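You operate a simulated robot arm through the tools that you are given. There is no shell and no other tool. Be economical: measure what you need, move in short steps, check, and stop when the job is done.

You are at the controls of a simulated robot arm. One attempt, no reset.

Task
Light the funnel end of the bench and brush the wood chips off.
Fine: put the scrubbing brush back; afterwards swing the lamp head to the middle and switch it off. Set down upright: scrubbing brush. What is to be rubbed or washed off counts as gone when no trace of it is left.

Only the result counts: the job must be done as asked and must still hold three seconds after the hand-in. Knocking over, shifting, dropping, spilling or breaking anything else fails it.

Robot
A 7-joint arm with a two-finger parallel gripper, fixed in place. Base frame: the origin is at the foot of the arm, x ahead of it, y to its left, z up; the work surface is at about z = 900. Lengths are in mm, angles in degrees, forces in N, time in s.
With the tool pointing down near the work surface it reaches from about 340 to 780 mm from the base axis. Its first joint turns from -166.0 to 166.0 degrees. Payload 3.91 kg.
The tool frame sits at the grasp point between the pads (the TCP): z along the fingers, y along the line on which they close. The tips reach 30 mm beyond it. Largest opening 110 mm; finger width 20, thickness 10; the body of the gripper, 48 by 112 mm, starts 55 mm behind the TCP.
Orientation is that of the tool frame in the base frame, as a unit quaternion [w, x, y, z]. With the fingers straight down and closing along the base's y, the tool's x points along the base's -x, its y along +y and its z along -z.

Tools
- The arm moves only by the tool nudge_tool. Its argument "rows" is a list that holds one entry, the list of rows, each a list of 7 numbers: the shift along the base's x, y, z in units of 400 mm (1.0 is 400 mm), then the turn, a rotation vector about the base's x, y, z in units of 120 degrees (1.0 is 120 degrees), then the closure, from 0 (fully open) to 1 (shut). In form: [[[x, y, z, wx, wy, wz, fingers], ...]]. A call has 1 to 20 rows; each row is the pose to reach, as a shift and turn from the pose commanded when the call began. A call with a number of a shift or a turn outside -1 to 1 is refused whole. A row lasts 0.2 s, in which the tool goes at most 50 mm and 8.6 degrees; a call with a longer step from one row to the next is refused whole, and so is a gripper value outside its range. Where a pose cannot be reached the arm comes as near as it can. A force on the tool above 40 N (or 10 N above the force at the start of the call, whichever is more), or a blocked arm, ends the call early, and 0.2 s more pass. The fingers move at their own pace (about 153 mm/s each) and stop on an object; they squeeze with about 30 N. The grip force told is the motor's: it shows also when the fingers shut on nothing. Time passes only in rows, and 0.2 s behind the last, so rows that repeat a pose let the fingers close. It gives the time, the measured TCP pose, the force on the tool (base axes), the opening and the grip force at its end, in the units of the frame above (readings bear some noise), with the torque about the TCP (base axes, N m) and any sound that the robot's microphone picked up, and new pictures: "show" is both (left out), scene, wrist or none.
- Cameras (640 x 400 px; columns grow to the right, rows downward): "scene" is fixed at [219.4, 649.5, 1695.2]; the picture's right is [-0.95, -0.31, 0.00], its down [-0.16, 0.50, -0.85] and it looks along [0.27, -0.81, -0.53] (base axes); focal length 328 px, centre (320, 200). "wrist" rides on the gripper at [77, 7, -115] in the tool frame; the picture's right is [-0.09, 1.00, 0.00], its down [-0.80, -0.07, -0.59] and it looks along [-0.59, -0.05, 0.80] (tool axes); focal length 270 px, centre (320, 200).
- slide_trunk(by): slides the trunk up (or, below 0, down) by that many mm; the arm rides with it, the base frame stays. It gives what a move gives, with no picture.
- probe_pixels(camera, pixels): there is no depth. For up to 12 entries [column, row, z] of the newest picture of that camera ("zoom" is the newest enlarged one), the place [x, y] in the base frame at which the ray of that pixel passes the height z, good to about 2 mm. No time passes.
- close_up(camera, box): a new picture of the part [left, top, right, bottom] of that camera's present view, enlarged. No time passes.
- job_done(): hands the job in; it is judged then, once.

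Work in short steps. Measure before you move; look again where a grasp or a placing could have gone wrong, and mend it. You have 80 turns and 200 pictures in all, those below and enlarged ones among them. Open the gripper and draw the arm clear of the work before you hand the job in, unless the task says otherwise; then end with one line.

The tools are called after "Request:" as name(argument=value, ...) on one line, values as JSON. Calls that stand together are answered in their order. nudge_tool: Moves the arm, as the interface text tells. Its arguments: {"type":"object","properties":{"rows":{"type":"array","items":{"type":"array","items":{"type":"array","items":{"type":"number"}}}},"show":{"type":"string","enum":["both","scene","wrist","none"]}},"required":["rows"]} The other tools are called the same way: slide_trunk (by) slides the trunk up or down; probe_pixels (camera, pixels) gives the place at which the rays of pixels pass given heights; close_up (camera, box) takes an enlarged picture of a part of a camera's view; job_done () hands the job in.

At the start:

```text
time: 0.0
position: [351.3, -150.5, 1473.1]
orientation: [0.0, 0.0, 1.0, 0.001]
wrist_force: [0.3, 0.0, 0.1]
torque: [0.04, 0.0, 0.0]
opening: 110.2
grasp_force: 0.1
trunk travel left (down, up): [-575.0, 35.0]
```

scene: 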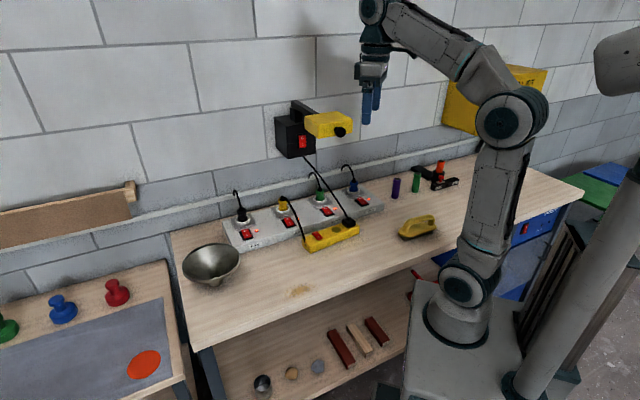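
wrist: 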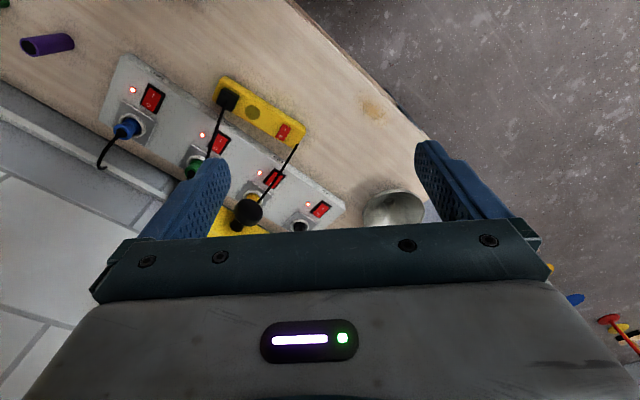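

I start by looking closer at the lamp, power strips, the chips and the yellow brush.

Request:
close_up(camera="scene", box=[220, 90, 380, 190])

Request:
close_up(camera="scene", box=[180, 180, 380, 305])

Request:
close_up(camera="scene", box=[370, 150, 530, 250])

```text
4.00 times, centred on (300, 140) of scene
```

zoom: 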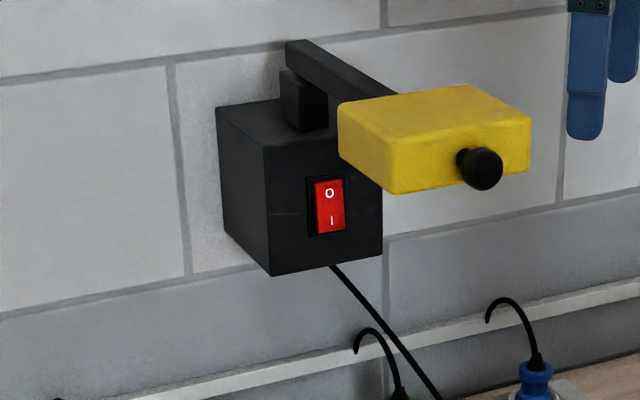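

```text
3.20 times, centred on (280, 242) of scene
```

zoom: 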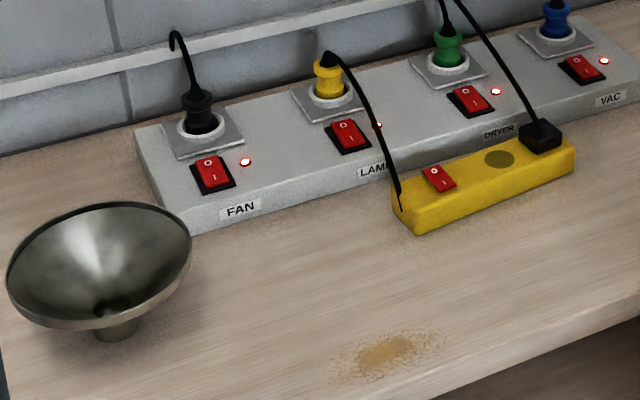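

```text
4.00 times, centred on (450, 200) of scene
```

zoom: 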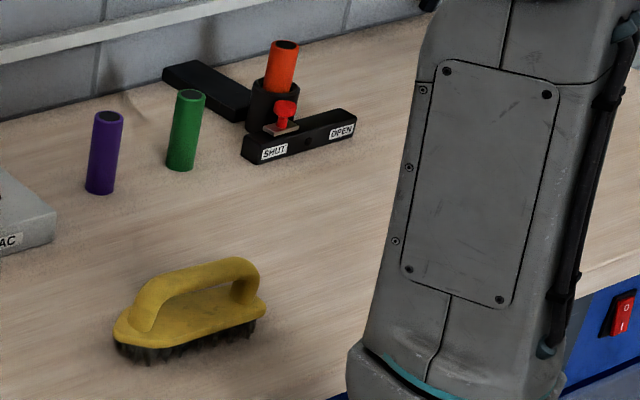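

All four strip LEDs look lit; I zoom further into the switches of the lamp circuit.

Request:
close_up(camera="scene", box=[300, 215, 364, 255])

Request:
close_up(camera="scene", box=[230, 190, 310, 250])

Request:
close_up(camera="wrist", box=[190, 70, 350, 170])

Request:
close_up(camera="scene", box=[285, 125, 317, 145])

```text
10.00 times, centred on (332, 235) of scene
```

zoom: 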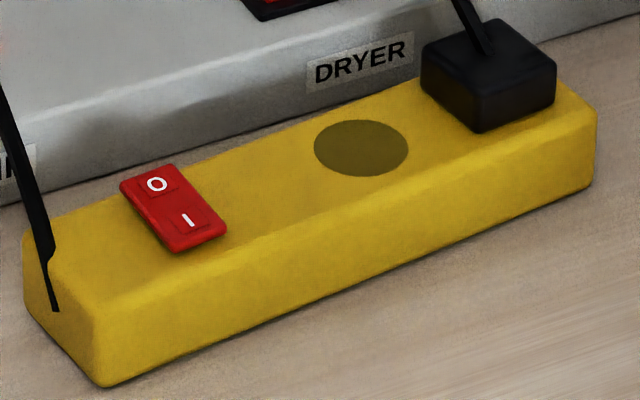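

```text
6.67 times, centred on (270, 220) of scene
```

zoom: 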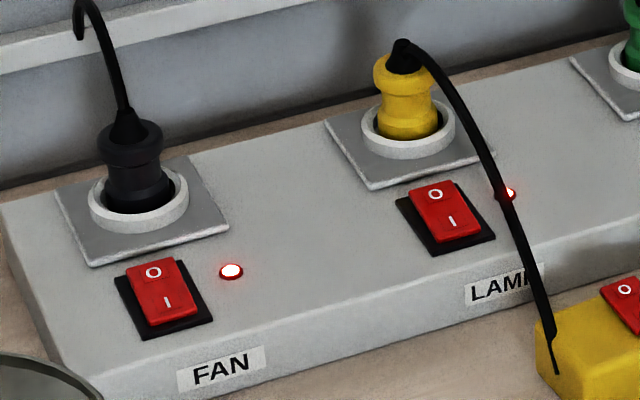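

```text
4.00 times, centred on (270, 120) of wrist
```

zoom: 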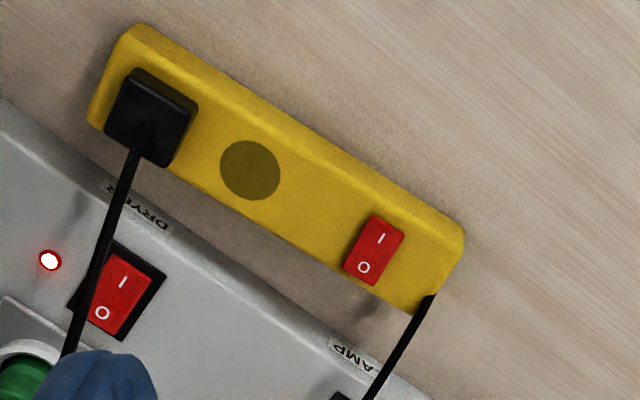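

```text
16.00 times, centred on (301, 135) of scene
```

zoom: 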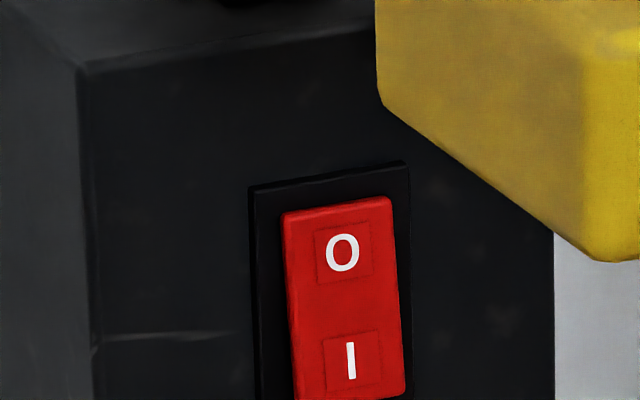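

The strip outlets are live; the extension's round indicator at (336,230) is dark. I measure the positions of the things.

Request:
probe_pixels(camera="scene", pixels=[[210, 285, 900], [300, 291, 900], [172, 235, 900], [197, 345, 900], [583, 188, 900], [400, 239, 900], [434, 232, 900], [435, 220, 930], [308, 252, 900], [358, 237, 900], [318, 235, 930], [336, 229, 930]])

Request:
probe_pixels(camera="scene", pixels=[[225, 250, 900], [383, 210, 900], [285, 290, 900], [317, 285, 900], [293, 298, 900], [313, 281, 900], [210, 243, 960], [183, 262, 960], [239, 262, 960], [405, 218, 960], [430, 215, 960], [400, 236, 930]])

Request:
probe_pixels(camera="wrist", pixels=[[371, 108, 900], [395, 215, 950], [363, 212, 960], [426, 205, 960], [232, 98, 930], [283, 132, 930], [252, 112, 930], [320, 209, 950], [271, 179, 950], [219, 142, 950], [152, 97, 950], [246, 213, 1200]])

```text
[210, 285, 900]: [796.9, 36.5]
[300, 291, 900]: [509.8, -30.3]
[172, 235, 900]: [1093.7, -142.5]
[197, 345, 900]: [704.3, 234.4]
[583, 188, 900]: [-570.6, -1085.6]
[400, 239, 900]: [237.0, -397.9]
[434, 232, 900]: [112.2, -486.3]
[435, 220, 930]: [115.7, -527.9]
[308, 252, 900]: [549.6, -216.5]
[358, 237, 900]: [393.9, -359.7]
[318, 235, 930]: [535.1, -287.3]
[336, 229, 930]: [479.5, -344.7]
```

```text
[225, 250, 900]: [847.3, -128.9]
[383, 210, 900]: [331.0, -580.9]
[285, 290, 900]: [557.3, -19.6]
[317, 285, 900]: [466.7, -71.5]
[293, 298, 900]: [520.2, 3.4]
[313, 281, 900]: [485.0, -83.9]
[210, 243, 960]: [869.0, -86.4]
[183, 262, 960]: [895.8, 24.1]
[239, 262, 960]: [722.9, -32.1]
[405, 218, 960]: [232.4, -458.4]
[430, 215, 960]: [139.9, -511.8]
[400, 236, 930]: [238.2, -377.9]
```

```text
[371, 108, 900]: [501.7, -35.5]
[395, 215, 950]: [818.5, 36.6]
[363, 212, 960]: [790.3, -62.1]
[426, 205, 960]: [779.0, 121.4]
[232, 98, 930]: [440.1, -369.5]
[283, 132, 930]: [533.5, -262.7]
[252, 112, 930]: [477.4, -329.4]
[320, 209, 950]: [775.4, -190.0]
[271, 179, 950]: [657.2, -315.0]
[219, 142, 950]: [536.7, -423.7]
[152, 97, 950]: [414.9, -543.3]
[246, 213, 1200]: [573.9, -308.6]
```

Bench runs diagonally (along ≈(0.75,0.66)). I triangulate the lamp knob/head/box with the two cameras.

Request:
close_up(camera="wrist", box=[180, 140, 340, 240])

Request:
probe_pixels(camera="wrist", pixels=[[246, 213, 1100], [246, 213, 1200], [246, 213, 1250], [246, 213, 1300], [246, 213, 1350], [235, 228, 1200], [235, 228, 1300]])

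Request:
probe_pixels(camera="scene", pixels=[[340, 132, 1100], [340, 132, 1200], [340, 132, 1250], [340, 132, 1300], [340, 132, 1350], [303, 141, 1200], [303, 141, 1250], [303, 141, 1150], [297, 118, 1250], [297, 118, 1300]])

```text
4.00 times, centred on (260, 190) of wrist
```

zoom: 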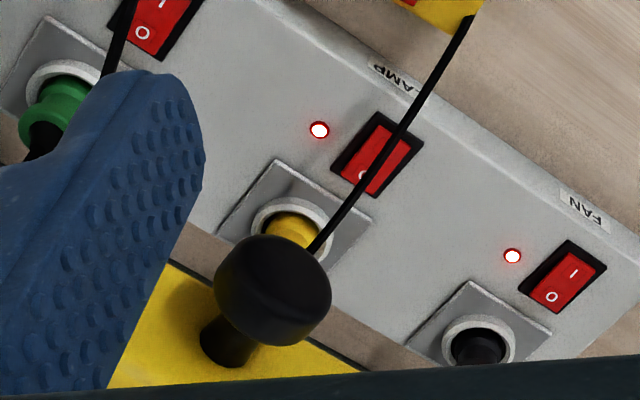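

```text
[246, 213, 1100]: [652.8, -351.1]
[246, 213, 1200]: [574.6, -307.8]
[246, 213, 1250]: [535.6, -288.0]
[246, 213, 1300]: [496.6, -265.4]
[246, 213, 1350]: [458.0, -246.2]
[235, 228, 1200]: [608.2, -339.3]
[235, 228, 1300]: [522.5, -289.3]
```

```text
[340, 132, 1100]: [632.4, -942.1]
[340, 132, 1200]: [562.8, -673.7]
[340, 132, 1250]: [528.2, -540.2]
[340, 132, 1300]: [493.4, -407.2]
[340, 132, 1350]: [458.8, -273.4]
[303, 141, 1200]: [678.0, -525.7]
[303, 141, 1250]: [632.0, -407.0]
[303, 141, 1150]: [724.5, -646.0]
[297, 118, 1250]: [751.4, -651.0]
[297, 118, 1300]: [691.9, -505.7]
```

Knob is at about (450,-242,1361), well away from the wall. I yaw the wrist to face the wall and pitch up about 40° to look at the lamp.

Request:
nudge_tool(rows=[[[0, 0, 0, -0.0166, -0.0394, -0.0454, 0], [0, 0, 0, -0.0331, -0.0788, -0.0908, 0], [0, 0, 0, -0.0497, -0.1182, -0.1363, 0], [0, 0, 0, -0.0663, -0.1576, -0.1817, 0], [0, 0, 0, -0.0829, -0.197, -0.2271, 0], [0, 0, 0, -0.0994, -0.2364, -0.2725, 0], [0, 0, 0, -0.116, -0.2758, -0.318, 0], [0, 0, 0, -0.1326, -0.3152, -0.3634, 0]]])

```text
time: 1.8
position: [349.8, -150.7, 1472.2]
orientation: [0.315, 0.364, 0.866, -0.133]
wrist_force: [-0.6, 0.1, 0.4]
torque: [0.03, -0.02, 0.02]
opening: 110.0
grasp_force: 0.1
trunk travel left (down, up): [-575.0, 35.0]
```

scene: 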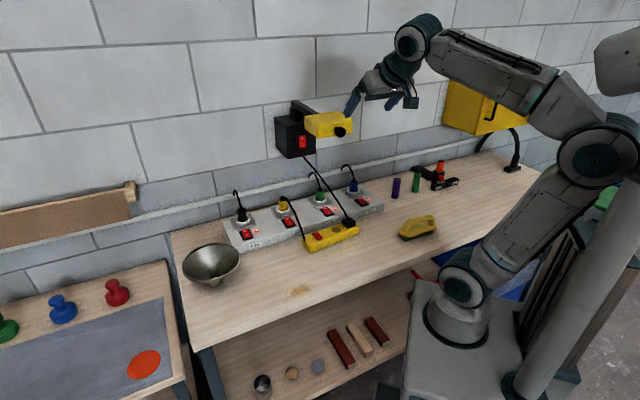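
wrist: 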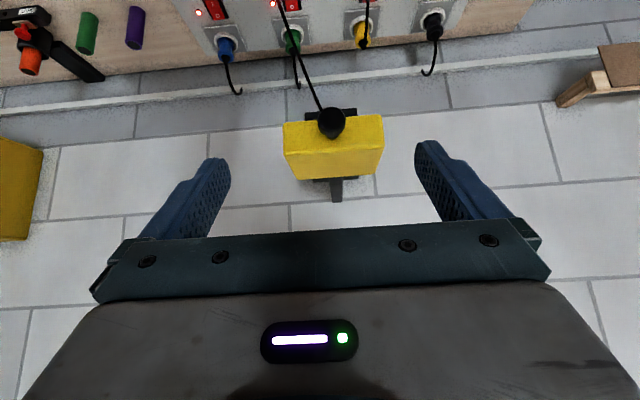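

The wrist picture is upside-down: lamp arm points straight out of the wall. I zoom in to find the box and pivot.

Request:
close_up(camera="wrist", box=[256, 80, 416, 220])

Request:
close_up(camera="scene", box=[265, 90, 361, 165])

Request:
probe_pixels(camera="wrist", pixels=[[332, 122, 1300], [332, 122, 1350], [332, 122, 1380]])

```text
2.86 times, centred on (336, 150) of wrist
```

zoom: 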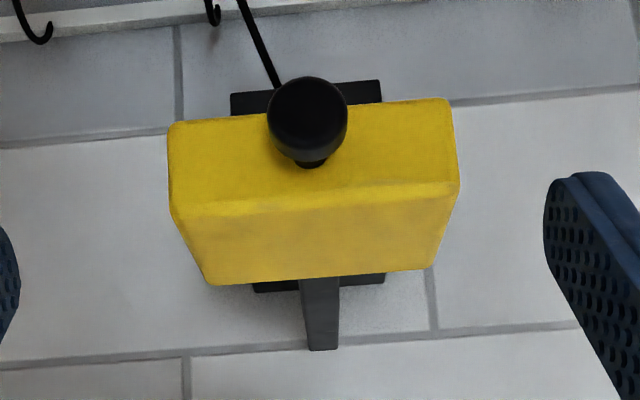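

```text
5.33 times, centred on (313, 128) of scene
```

zoom: 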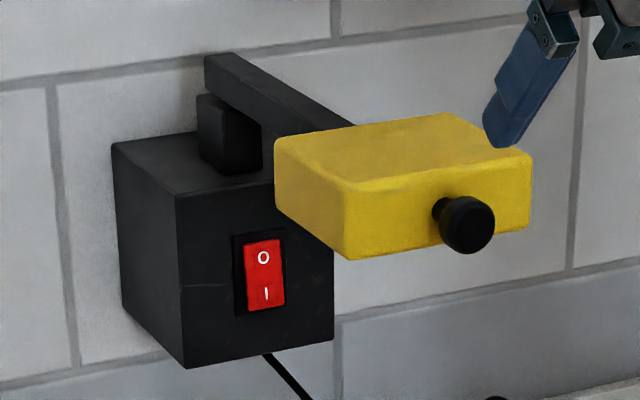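

```text
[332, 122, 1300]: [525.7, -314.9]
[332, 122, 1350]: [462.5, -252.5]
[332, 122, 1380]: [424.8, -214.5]
```

I triangulate the box front bottom corners, switch, pivot, and head corners via both views.

Request:
probe_pixels(camera="zoom", pixels=[[187, 368, 1150], [187, 368, 1250], [333, 340, 1150], [333, 340, 1250], [264, 275, 1150], [264, 275, 1250], [230, 145, 1300], [230, 145, 1400], [206, 55, 1350], [206, 55, 1450], [350, 259, 1350], [531, 230, 1350]])

Request:
probe_pixels(camera="wrist", pixels=[[357.6, 108.2, 1150], [357.6, 108.2, 1250], [304.4, 113.2, 1150], [304.4, 113.2, 1250], [331, 202, 1400], [331, 202, 1450], [343, 202, 1400], [343, 202, 1450], [380, 114.5, 1350], [284, 123, 1350], [384, 146, 1390], [285, 156, 1390]])

```text
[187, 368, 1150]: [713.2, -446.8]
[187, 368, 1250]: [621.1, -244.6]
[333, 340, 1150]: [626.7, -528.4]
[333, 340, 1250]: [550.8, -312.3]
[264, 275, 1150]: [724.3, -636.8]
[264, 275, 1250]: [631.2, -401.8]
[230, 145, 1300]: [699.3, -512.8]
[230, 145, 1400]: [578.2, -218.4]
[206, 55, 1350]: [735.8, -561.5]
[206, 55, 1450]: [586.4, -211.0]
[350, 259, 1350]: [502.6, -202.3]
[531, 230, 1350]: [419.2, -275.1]
```

```text
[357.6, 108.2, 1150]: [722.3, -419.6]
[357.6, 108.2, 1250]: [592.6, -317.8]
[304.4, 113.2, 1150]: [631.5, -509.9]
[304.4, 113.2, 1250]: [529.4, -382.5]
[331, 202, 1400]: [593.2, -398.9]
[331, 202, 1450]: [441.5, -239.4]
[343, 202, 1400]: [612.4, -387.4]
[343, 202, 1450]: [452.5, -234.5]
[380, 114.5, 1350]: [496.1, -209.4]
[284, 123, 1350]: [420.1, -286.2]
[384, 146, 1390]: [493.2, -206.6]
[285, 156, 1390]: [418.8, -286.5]
```

Lamp points straight out (middle); pivot ≈ near wall, knob ≈31 mm wide at (450,-240,1361). I turn the tool horizontal in front of the knob with half-open fingers.

Request:
nudge_tool(rows=[[[0.0025, 0.0025, -0.046, -0.0495, -0.0486, 0, 0.2], [0.005, 0.005, -0.093, -0.099, -0.0972, 0, 0.4], [0.0075, 0.0075, -0.139, -0.1485, -0.1458, 0, 0.5], [0.01, 0.01, -0.185, -0.198, -0.1944, 0, 0.5], [0.0125, 0.0125, -0.231, -0.2475, -0.243, 0, 0.5], [0.015, 0.015, -0.278, -0.2971, -0.2917, 0, 0.5]]])

```text
time: 2.6
position: [414.5, -116.8, 1357.5]
orientation: [0.432, 0.268, 0.848, -0.151]
wrist_force: [-0.6, -0.1, -0.3]
torque: [0.04, 0.02, 0.02]
opening: 55.2
grasp_force: 0.2
trunk travel left (down, up): [-575.0, 35.0]
stopped in row 4: the arm was blocked; the commanded pose is now the measured one
```

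scene: 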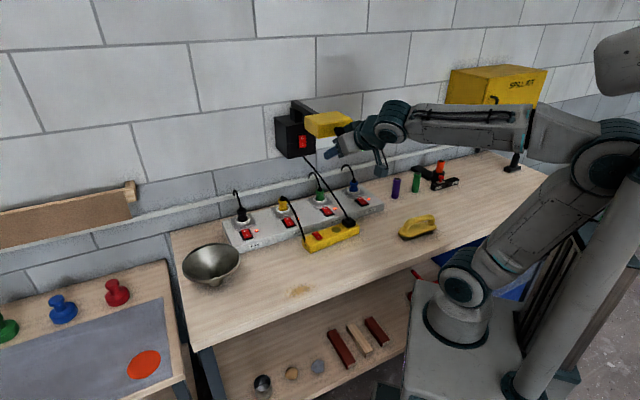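
wrist: 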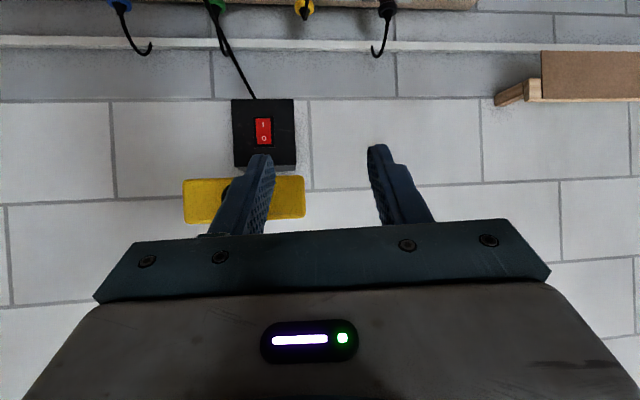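

Blocked by the arm's own limits, no contact. I return to a 40° tilt, hovering above the knob at (450,-240).

Request:
nudge_tool(rows=[[[0, 0, 0.11, 0.02, 0.02, -0.02, 0.5], [0, 0, 0.22, 0.045, 0.043, -0.042, 0.5], [-0.015, -0.09, 0.22, 0.066, 0.064, -0.063, 0.5], [-0.031, -0.181, 0.174, 0.087, 0.084, -0.083, 0.5]]])

```text
time: 3.6
position: [400.7, -191.9, 1428.8]
orientation: [0.315, 0.365, 0.866, -0.133]
wrist_force: [-0.6, 0.0, 0.4]
torque: [0.0, 0.02, -0.05]
opening: 55.1
grasp_force: 0.1
trunk travel left (down, up): [-575.0, 35.0]
```

scene: 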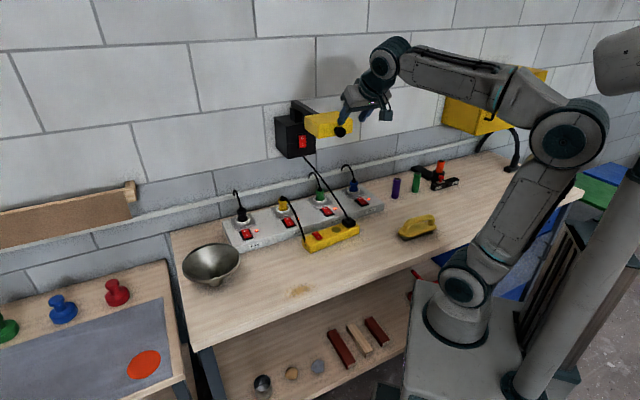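
wrist: 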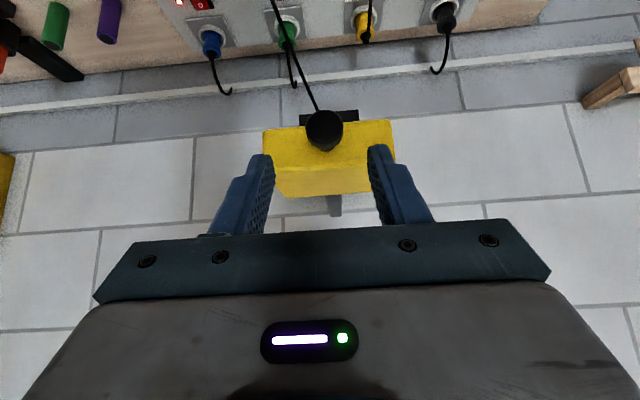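

Knob (323,130) is centred between the fingers; I advance along the tool axis so the fingers straddle it.

Request:
nudge_tool(rows=[[[0.03, -0.03, -0.051, 0, 0, 0, 0.5], [0.06, -0.06, -0.102, 0, 0, 0, 0.5], [0.0894, -0.091, -0.153, 0, 0, 0, 0.5], [0.0894, -0.091, -0.153, 0, 0, 0, 0.5]]])

Request:
close_up(camera="scene", box=[270, 90, 400, 170])

```text
time: 4.6
position: [436.5, -227.1, 1367.5]
orientation: [0.316, 0.365, 0.866, -0.135]
wrist_force: [0.3, 0.2, -0.2]
torque: [0.01, 0.03, -0.02]
opening: 55.1
grasp_force: 0.1
trunk travel left (down, up): [-575.0, 35.0]
```

scene: 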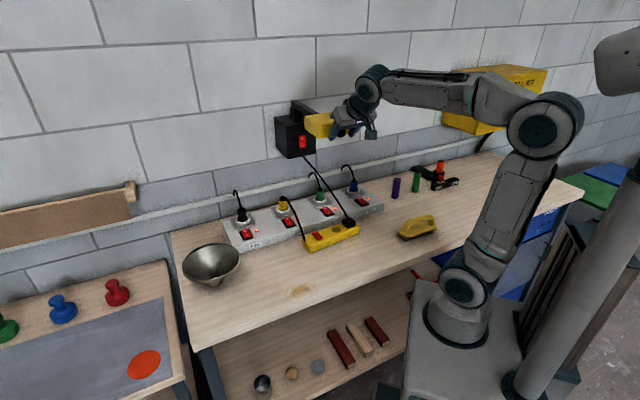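
wrist: 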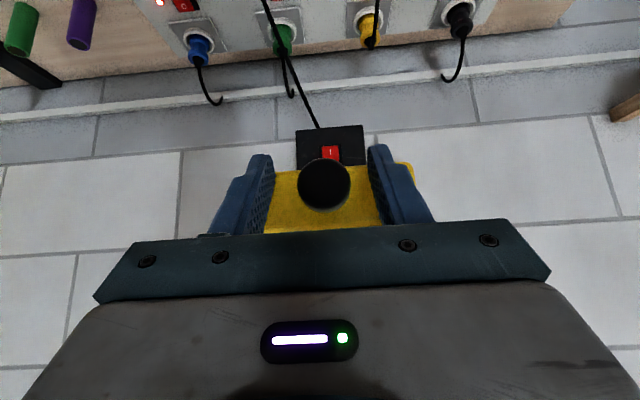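

```text
4.92 times, centred on (335, 130) of scene
```

zoom: 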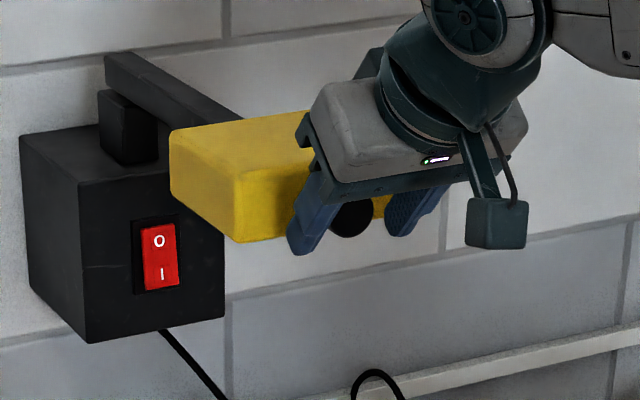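

Fingers straddle the knob with clearance. I close to a loose cage (~38 mm) and swing along the arc by 20° toward the funnel side.

Request:
nudge_tool(rows=[[[0, 0, 0, 0, 0, 0, 0.66], [0, 0, 0, 0, 0, 0, 0.66], [0.047, 0.043, 0, 0, 0, -0.0333, 0.66], [0.097, 0.083, 0, 0, 0, -0.0667, 0.66], [0.15, 0.1195, 0, 0, 0, -0.1, 0.66], [0.205, 0.152, 0, 0, 0, -0.1333, 0.66], [0.2625, 0.1805, 0, 0, 0, -0.1667, 0.66]]])

```text
time: 6.2
position: [542.2, -154.9, 1368.5]
orientation: [0.287, 0.51, 0.789, -0.187]
wrist_force: [-0.4, 0.3, -0.3]
torque: [0.03, 0.0, -0.01]
opening: 37.2
grasp_force: 0.1
trunk travel left (down, up): [-575.0, 35.0]
```

scene: 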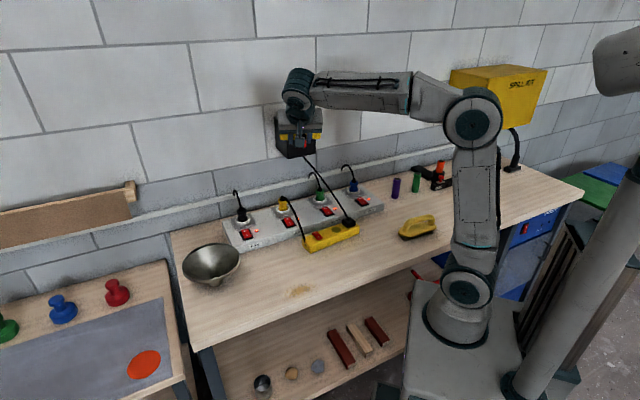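
wrist: 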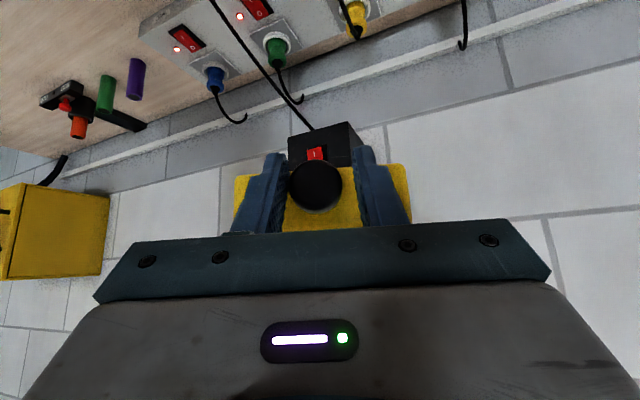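

The lamp follows without force. I continue the arc to about 40°.

Request:
nudge_tool(rows=[[[0.0592, 0.0248, 0, 0, 0, -0.0333, 0.66], [0.12, 0.0448, 0, 0, 0, -0.0667, 0.66], [0.182, 0.061, 0, 0, 0, -0.1, 0.66], [0.2448, 0.0725, 0, 0, 0, -0.1333, 0.66], [0.3085, 0.0797, 0, 0, 0, -0.1667, 0.66]]])

```text
time: 7.4
position: [666.3, -121.8, 1367.0]
orientation: [0.249, 0.64, 0.688, -0.235]
wrist_force: [0.1, 0.9, -0.6]
torque: [0.02, 0.05, -0.03]
opening: 37.8
grasp_force: 0.0
trunk travel left (down, up): [-575.0, 35.0]
```

scene: 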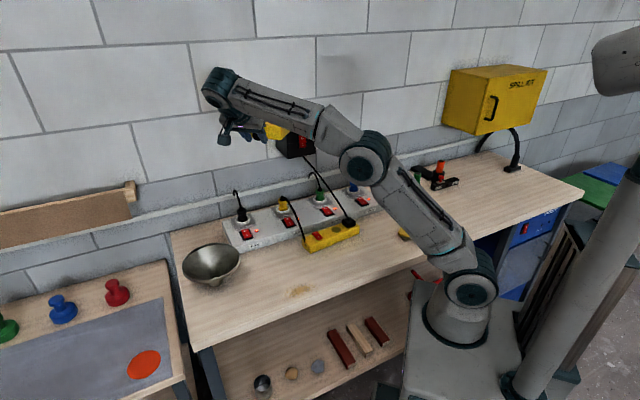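
wrist: 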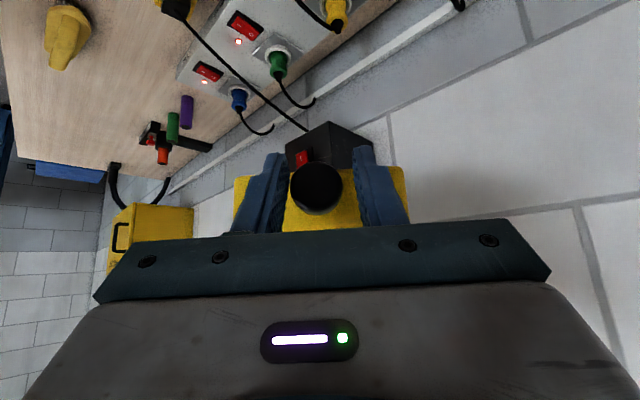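

Lamp is about 40° toward the funnel. I open and back off along the tool axis, to do the switches and then check where light falls.

Request:
nudge_tool(rows=[[[0, 0, 0, 0, 0, 0, 0.5], [0, 0, 0, 0, 0, 0, 0.5], [-0.0033, 0.043, 0.051, 0, 0, 0, 0.5], [-0.0067, 0.0855, 0.102, 0, 0, 0, 0.5], [-0.01, 0.128, 0.153, 0, 0, 0, 0.5], [-0.01, 0.228, 0.2, 0, 0, 0, 1]]])

```text
time: 8.8
position: [643.1, -33.6, 1421.7]
orientation: [0.252, 0.637, 0.69, -0.234]
wrist_force: [0.5, 0.4, -0.3]
torque: [-0.08, 0.01, 0.01]
opening: 0.0
grasp_force: 29.8
out of reach, approached as far as the arm can: row 4, 5, 6
trunk travel left (down, up): [-575.0, 35.0]
```

scene: 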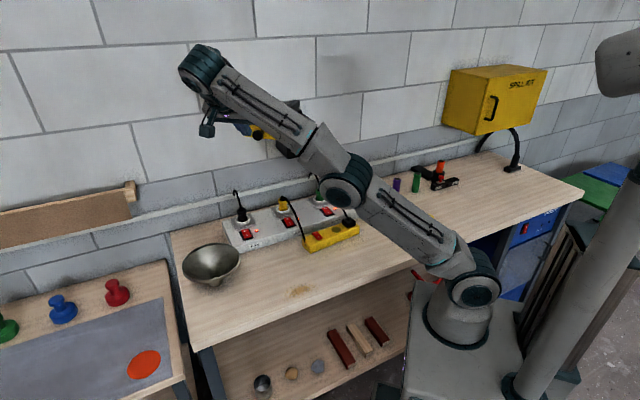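
wrist: 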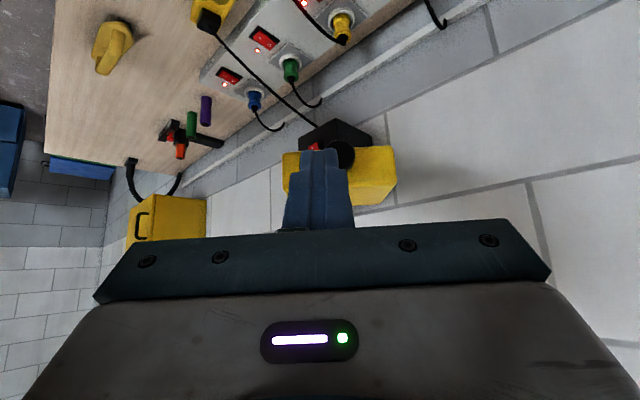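

Reach limit touched only. Next I bring the closed fingers around toward the wall box, horizontal, stopping ~200 mm short of the lamp switch at (644,-435,1236).

Request:
nudge_tool(rows=[[[-0.0894, -0.0163, -0.0138, -0.0385, -0.0176, 0.0312, 1], [-0.1788, -0.0325, -0.0275, -0.0769, -0.0353, 0.0624, 1], [-0.2681, -0.0488, -0.0413, -0.1154, -0.0529, 0.0936, 1], [-0.3575, -0.065, -0.055, -0.1538, -0.0706, 0.1248, 1], [-0.3565, -0.1613, -0.1175, -0.1923, -0.0882, 0.1561, 1], [-0.3555, -0.2575, -0.18, -0.2307, -0.1058, 0.1873, 1], [-0.3545, -0.3538, -0.2425, -0.2692, -0.1235, 0.2185, 1], [-0.3535, -0.45, -0.305, -0.3076, -0.1411, 0.2497, 1], [-0.3525, -0.5463, -0.3675, -0.3461, -0.1588, 0.2809, 1], [-0.3515, -0.6425, -0.43, -0.3845, -0.1764, 0.3121, 1]]])

```text
time: 11.0
position: [501.0, -296.7, 1248.5]
orientation: [0.651, 0.276, 0.652, -0.273]
wrist_force: [-0.2, 0.4, -0.7]
torque: [0.01, -0.01, 0.02]
opening: 0.0
grasp_force: 30.0
trunk travel left (down, up): [-575.0, 35.0]
```

scene: 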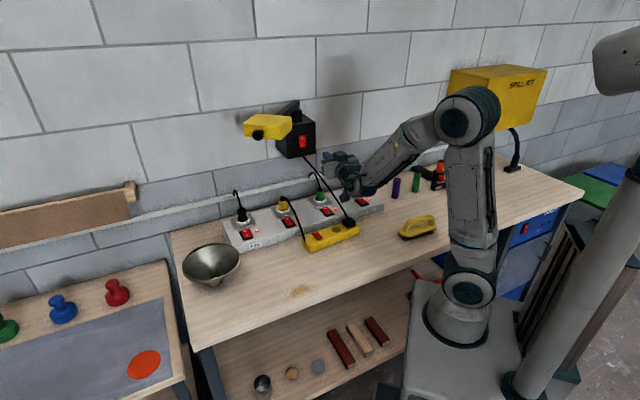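
wrist: 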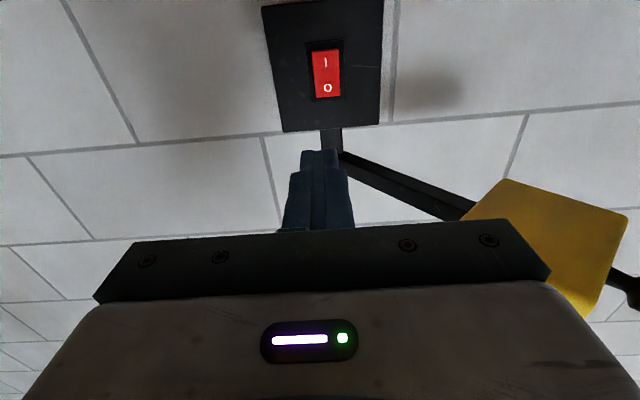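

The lamp is swung left; the switch is visible at (326,75), I on the lower side. I zoom in and measure it.

Request:
close_up(camera="wrist", box=[288, 30, 368, 110])

Request:
probe_pixels(camera="wrist", pixels=[[326, 62, 1215], [326, 62, 1225], [327, 88, 1235], [327, 88, 1245], [283, 132, 1300], [264, 8, 1175], [384, 0, 1175]])

Request:
probe_pixels(camera="scene", pixels=[[302.5, 146, 1215], [302.5, 146, 1225], [302, 138, 1235], [302, 138, 1245]])

```text
5.00 times, centred on (328, 70) of wrist
```

zoom: 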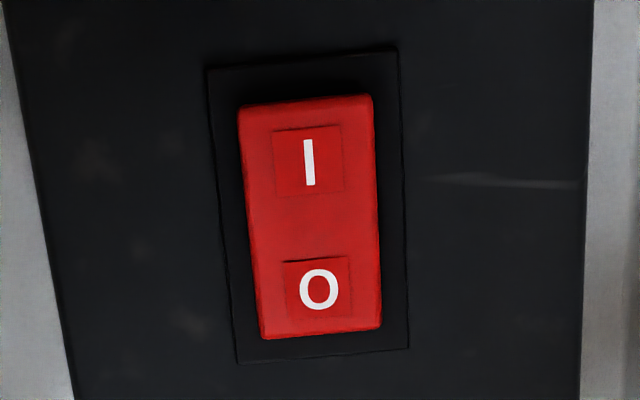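

```text
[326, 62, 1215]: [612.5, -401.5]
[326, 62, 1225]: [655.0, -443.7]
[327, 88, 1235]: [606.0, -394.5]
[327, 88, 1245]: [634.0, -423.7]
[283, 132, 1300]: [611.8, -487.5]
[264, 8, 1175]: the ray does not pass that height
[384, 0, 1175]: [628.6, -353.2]
```

```text
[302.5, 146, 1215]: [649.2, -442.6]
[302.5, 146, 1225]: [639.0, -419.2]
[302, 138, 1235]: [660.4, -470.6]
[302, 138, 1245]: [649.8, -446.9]
```

I sits at about (641,-428,1221), slightly raised (off). I advance to ~17 mm short of it at z≈1216.

Request:
nudge_tool(rows=[[[0.0125, 0.0123, -0.0813, 0, 0, 0, 1], [0.095, -0.072, -0.0813, 0, 0, 0, 1], [0.18, -0.157, -0.0813, 0, 0, 0, 1], [0.2612, -0.2408, -0.0813, 0, 0, 0, 1], [0.2612, -0.2408, -0.0813, 0, 0, 0, 1]]])

Request:
close_up(camera="scene", box=[270, 100, 390, 180])

```text
time: 12.2
position: [606.2, -393.8, 1217.6]
orientation: [0.651, 0.276, 0.652, -0.273]
wrist_force: [-0.1, 0.4, 0.4]
torque: [0.02, -0.01, 0.01]
opening: 0.0
grasp_force: 30.0
trunk travel left (down, up): [-575.0, 35.0]
```

scene: 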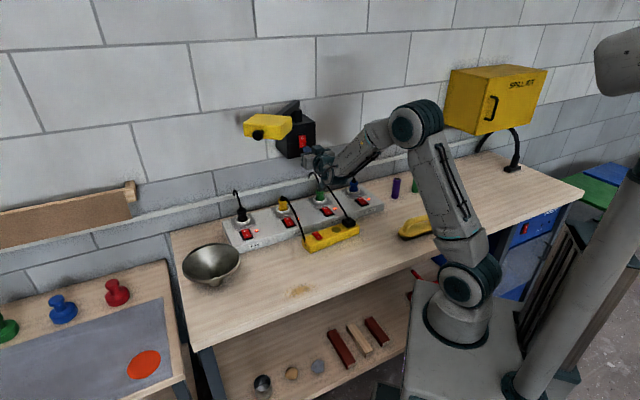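
wrist: 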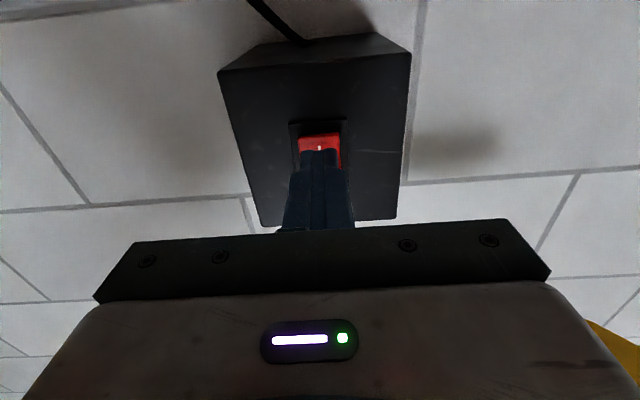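

```text
5.00 times, centred on (330, 140) of scene
```

zoom: 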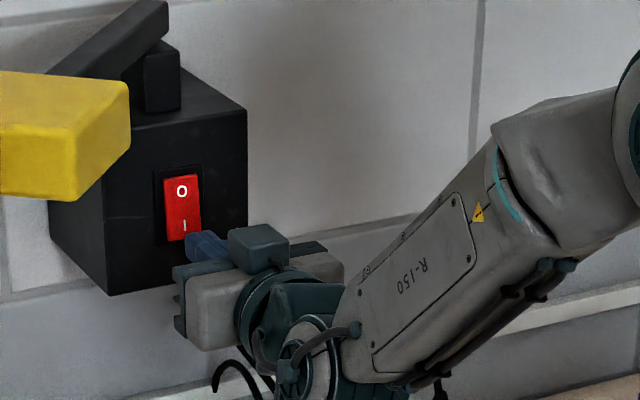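

Tip is lined up with the I end. I press in with small 4 mm steps up to 24 mm.

Request:
nudge_tool(rows=[[[0.014, -0.0143, 0, 0, 0, 0, 1], [0.021, -0.0214, 0, 0, 0, 0, 1], [0.028, -0.0285, 0, 0, 0, 0, 1], [0.033, -0.0336, 0, 0, 0, 0, 1], [0.038, -0.0386, 0, 0, 0, 0, 1], [0.042, -0.0428, 0, 0, 0, 0, 1]]])

Request:
close_up(camera="scene", box=[280, 110, 340, 160])

```text
time: 13.6
position: [623.2, -410.0, 1218.5]
orientation: [0.651, 0.277, 0.652, -0.272]
wrist_force: [0.3, -0.4, -0.1]
torque: [0.04, 0.01, -0.02]
opening: 0.0
grasp_force: 30.1
trunk travel left (down, up): [-575.0, 35.0]
heard: click
```

scene: 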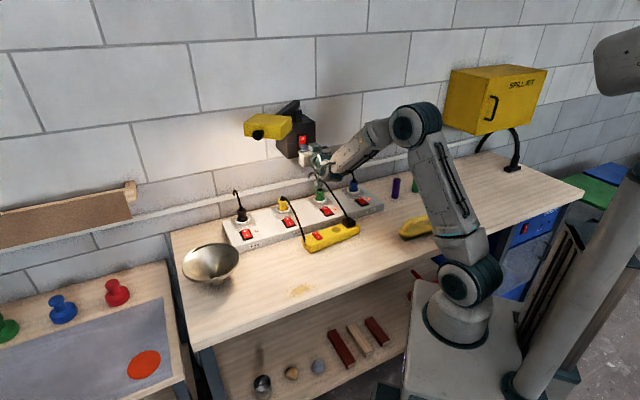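
wrist: 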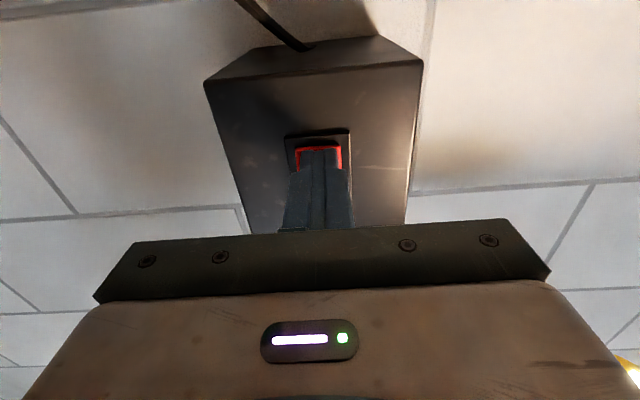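

```text
8.00 times, centred on (310, 135) of scene
```

zoom: 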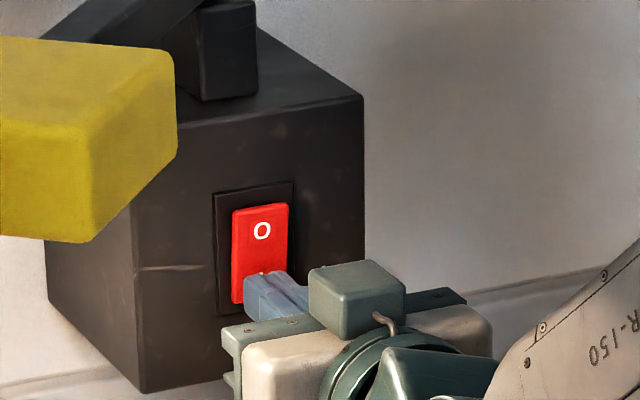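

Click heard, the lamp is lit onto the funnel end. I withdraw from the switch and turn the tool down.

Request:
nudge_tool(rows=[[[-0.083, 0.0847, 0, 0, 0, 0, 1], [-0.166, 0.1694, 0, 0, 0, 0, 1], [-0.249, 0.254, 0.02, 0, 0, 0, 1], [-0.3325, 0.3388, 0.05, 0, 0, 0, 1], [-0.36, 0.345, 0.05, 0.0486, 0.0478, 0, 1], [-0.385, 0.35, 0.05, 0.0972, 0.0956, 0, 1], [-0.41, 0.355, 0.05, 0.1458, 0.1434, 0, 1], [-0.435, 0.36, 0.05, 0.1944, 0.1912, 0, 1], [-0.46, 0.365, 0.05, 0.243, 0.239, 0, 1], [-0.485, 0.37, 0.05, 0.2916, 0.2868, 0, 1], [-0.51, 0.375, 0.05, 0.3402, 0.3346, 0, 0.8], [-0.535, 0.38, 0.05, 0.3888, 0.3824, 0, 0.6], [-0.56, 0.385, 0.05, 0.4374, 0.4302, 0, 0.4], [-0.585, 0.39, 0.05, 0.486, 0.478, 0, 0.2], [-0.608, 0.4, 0.05, 0.5347, 0.5258, 0, 0]]])

```text
time: 16.8
position: [380.8, -249.0, 1238.3]
orientation: [-0.003, 0.389, 0.921, -0.001]
wrist_force: [-0.4, 0.0, 0.8]
torque: [-0.03, 0.02, 0.0]
opening: 110.1
grasp_force: 0.1
trunk travel left (down, up): [-575.0, 35.0]
```

scene: 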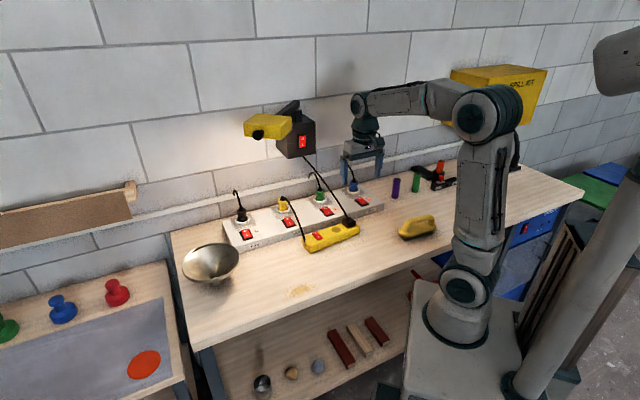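
wrist: 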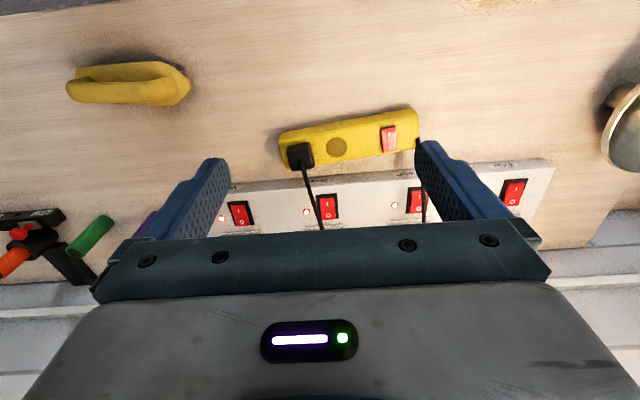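

Brush visible at wrist (70–190, 60–105). I zoom and triangulate its handle.

Request:
close_up(camera="wrist", box=[50, 40, 210, 140])

Request:
close_up(camera="scene", box=[385, 200, 449, 250])

```text
4.00 times, centred on (130, 90) of wrist
```

zoom: 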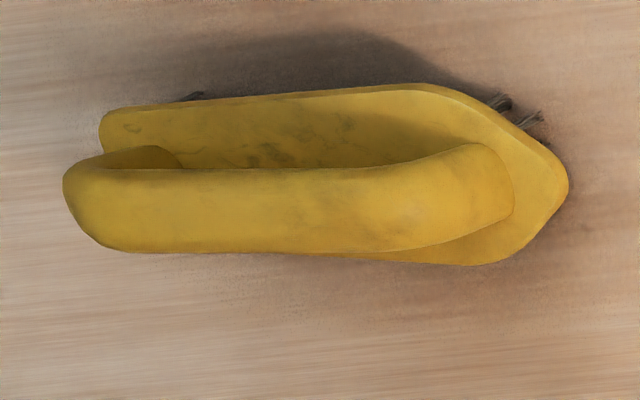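

```text
8.00 times, centred on (417, 225) of scene
```

zoom: 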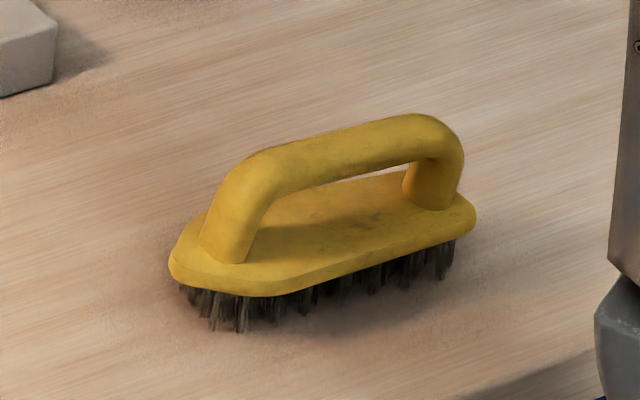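

Request:
probe_pixels(camera="wrist", pixels=[[122, 91, 950], [122, 91, 980], [72.5, 92, 970], [168, 90, 970], [122, 82.5, 970], [122, 103, 970], [191, 88, 930], [75, 70, 930]])

Request:
probe_pixels(camera="scene", pixels=[[420.8, 219.5, 950], [420.8, 219.5, 980], [408, 222, 970], [430, 217, 970], [403, 241, 900], [432, 233, 900], [398.5, 233, 930]])

```text
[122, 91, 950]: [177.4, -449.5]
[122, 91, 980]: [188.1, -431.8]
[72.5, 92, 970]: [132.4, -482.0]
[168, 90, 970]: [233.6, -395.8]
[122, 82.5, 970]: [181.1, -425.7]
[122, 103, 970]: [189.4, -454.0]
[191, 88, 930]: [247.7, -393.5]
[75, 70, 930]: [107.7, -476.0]
```

```text
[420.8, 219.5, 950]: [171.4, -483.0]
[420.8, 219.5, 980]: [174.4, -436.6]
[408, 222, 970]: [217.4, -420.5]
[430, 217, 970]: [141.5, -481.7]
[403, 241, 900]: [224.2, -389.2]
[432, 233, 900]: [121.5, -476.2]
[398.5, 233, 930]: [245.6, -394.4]
```

Handle centre ≈ (182,-438), top ≈ z 985, axis at 40°. I move above it and yaw so the fingers close across the handle.

Request:
nudge_tool(rows=[[[-0.045, -0.043, -0.036, 0, 0, 0.065, 0], [-0.09, -0.086, -0.072, 0, 0, 0.13, 0], [-0.136, -0.129, -0.108, 0, 0, 0.195, 0], [-0.181, -0.172, -0.144, 0, 0, 0.26, 0], [-0.226, -0.215, -0.18, 0, 0, 0.325, 0], [-0.271, -0.258, -0.216, 0, 0, 0.39, 0], [-0.316, -0.301, -0.252, 0, 0, 0.456, 0], [-0.361, -0.344, -0.288, 0, 0, 0.521, 0], [-0.407, -0.387, -0.324, 0, 0, 0.586, 0], [-0.452, -0.43, -0.36, 0, 0, 0.651, 0], [-0.497, -0.4725, -0.395, 0, 0, 0.716, 0]]])

```text
time: 19.2
position: [180.7, -439.2, 1080.5]
orientation: [0.0, -0.344, 0.939, -0.002]
wrist_force: [0.3, -0.4, -0.4]
torque: [-0.01, -0.03, -0.04]
opening: 110.2
grasp_force: 0.1
trunk travel left (down, up): [-575.0, 35.0]
```

scene: 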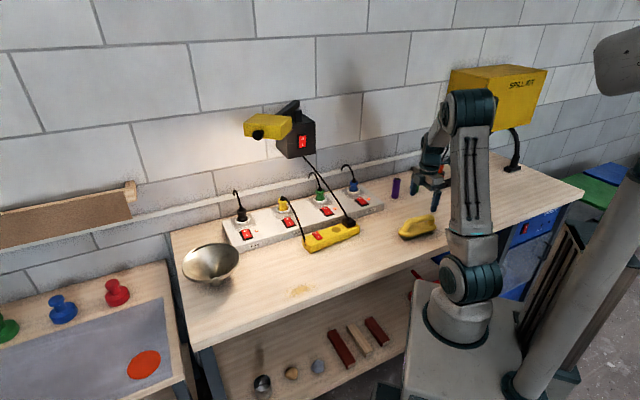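
wrist: 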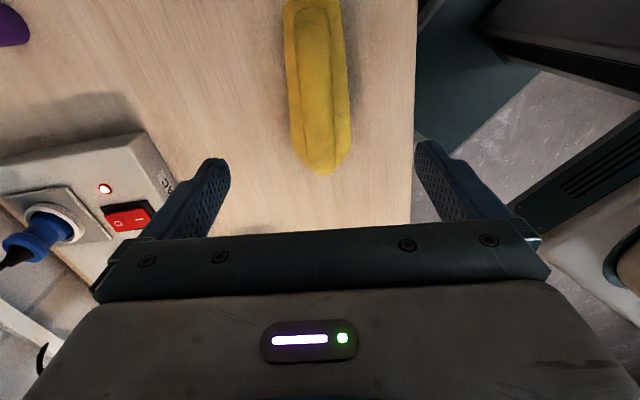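

The brush is under the hand. I verify handle position and axis from this view before descending.

Request:
close_up(camera="wrist", box=[240, 0, 400, 200])

Request:
probe_pixels(camera="wrist", pixels=[[321, 175, 930], [350, 141, 930], [293, 141, 930], [318, 165, 975], [316, 100, 985], [311, 30, 985], [306, 10, 985]])

```text
2.00 times, centred on (320, 100) of wrist
```

zoom: 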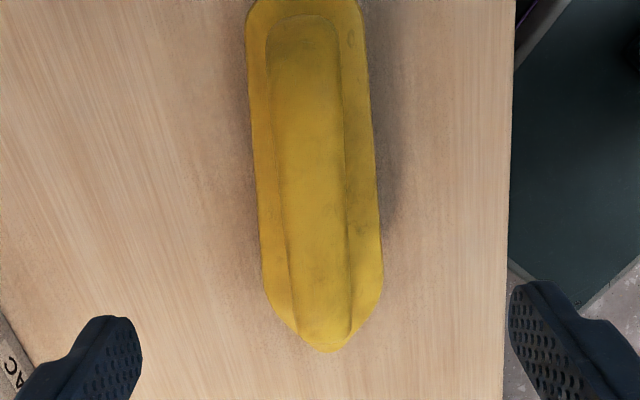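

```text
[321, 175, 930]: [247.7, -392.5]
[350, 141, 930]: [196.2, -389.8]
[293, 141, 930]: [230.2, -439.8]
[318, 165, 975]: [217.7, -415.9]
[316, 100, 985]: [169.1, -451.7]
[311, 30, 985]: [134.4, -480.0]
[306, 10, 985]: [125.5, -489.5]
```

Handle is centred within 2 mm of the TCP. I descend to z≈977 and close.

Request:
nudge_tool(rows=[[[0, 0, -0.09, 0, 0, 0, 0], [0, 0, -0.18, 0, 0, 0, 0], [0.001, -0.001, -0.258, 0, 0, 0, 0], [0.001, -0.001, -0.258, 0, 0, 0, 0], [0.001, -0.001, -0.258, 0, 0, 0, 0.5], [0.001, -0.001, -0.258, 0, 0, 0, 1], [0.001, -0.001, -0.258, 0, 0, 0, 1], [0.001, -0.001, -0.258, 0, 0, 0, 1]]])

Request:
close_up(camera="scene", box=[380, 170, 460, 250])

```text
time: 21.0
position: [183.3, -438.9, 976.1]
orientation: [0.0, -0.343, 0.939, -0.002]
wrist_force: [-0.1, -0.5, -0.4]
torque: [0.01, 0.01, -0.03]
opening: 25.5
grasp_force: 29.8
trunk travel left (down, up): [-575.0, 35.0]
```

scene: 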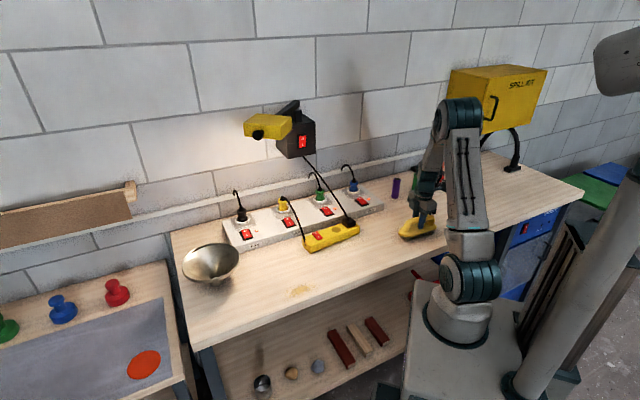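
wrist: 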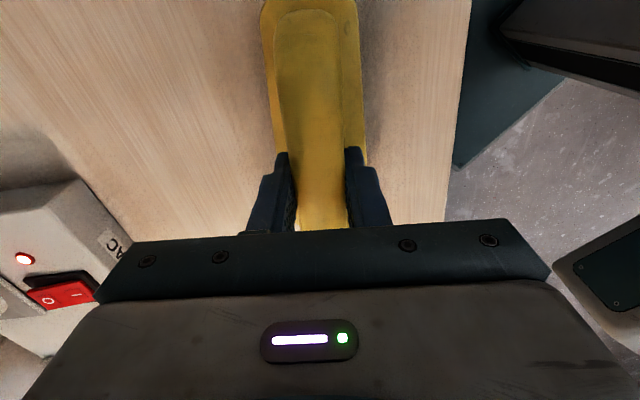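

```text
5.00 times, centred on (420, 210) of scene
```

zoom: 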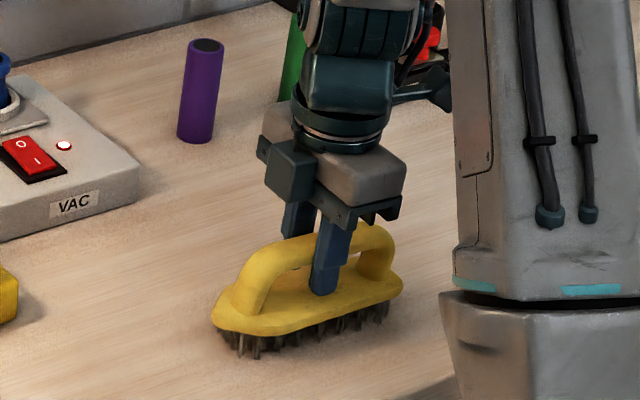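

Grip is firm (25.5 mm). I lift the brush and carry it above the chips at about (509,-40).

Request:
nudge_tool(rows=[[[0, 0, 0.1, 0, 0, 0, 1], [0, 0, 0.2, 0, 0, 0, 1], [0.074, 0.09, 0.22, 0, 0, 0, 1], [0.148, 0.18, 0.22, 0, 0, 0, 1], [0.222, 0.27, 0.22, 0, 0, 0, 1], [0.296, 0.36, 0.22, 0, 0, 0, 1], [0.37, 0.45, 0.22, 0, 0, 0, 1], [0.444, 0.54, 0.22, 0, 0, 0, 1], [0.518, 0.63, 0.22, 0, 0, 0, 1], [0.592, 0.72, 0.22, 0, 0, 0, 1], [0.666, 0.81, 0.22, 0, 0, 0, 1], [0.74, 0.9, 0.22, 0, 0, 0, 1], [0.814, 0.99, 0.2, 0, 0, 0, 1]]])

```text
time: 23.8
position: [508.9, -42.2, 1056.7]
orientation: [-0.001, -0.343, 0.939, -0.002]
wrist_force: [-0.9, -0.4, -1.2]
torque: [0.0, -0.01, 0.01]
opening: 25.4
grasp_force: 30.0
trunk travel left (down, up): [-575.0, 35.0]
```

scene: 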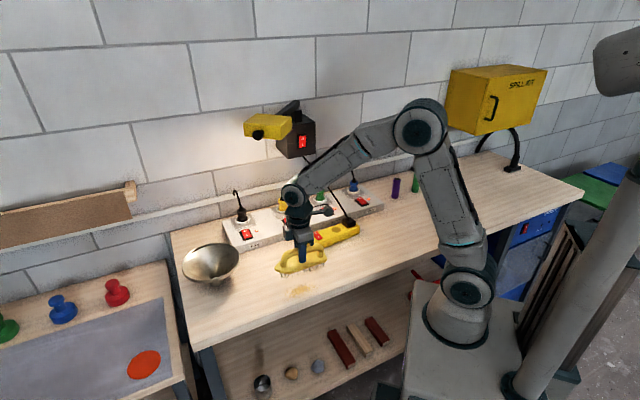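
wrist: 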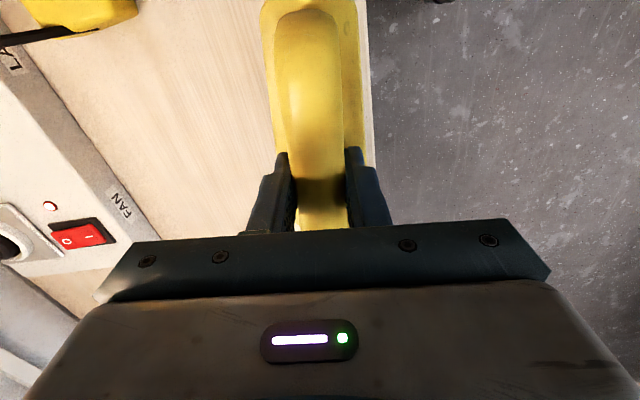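

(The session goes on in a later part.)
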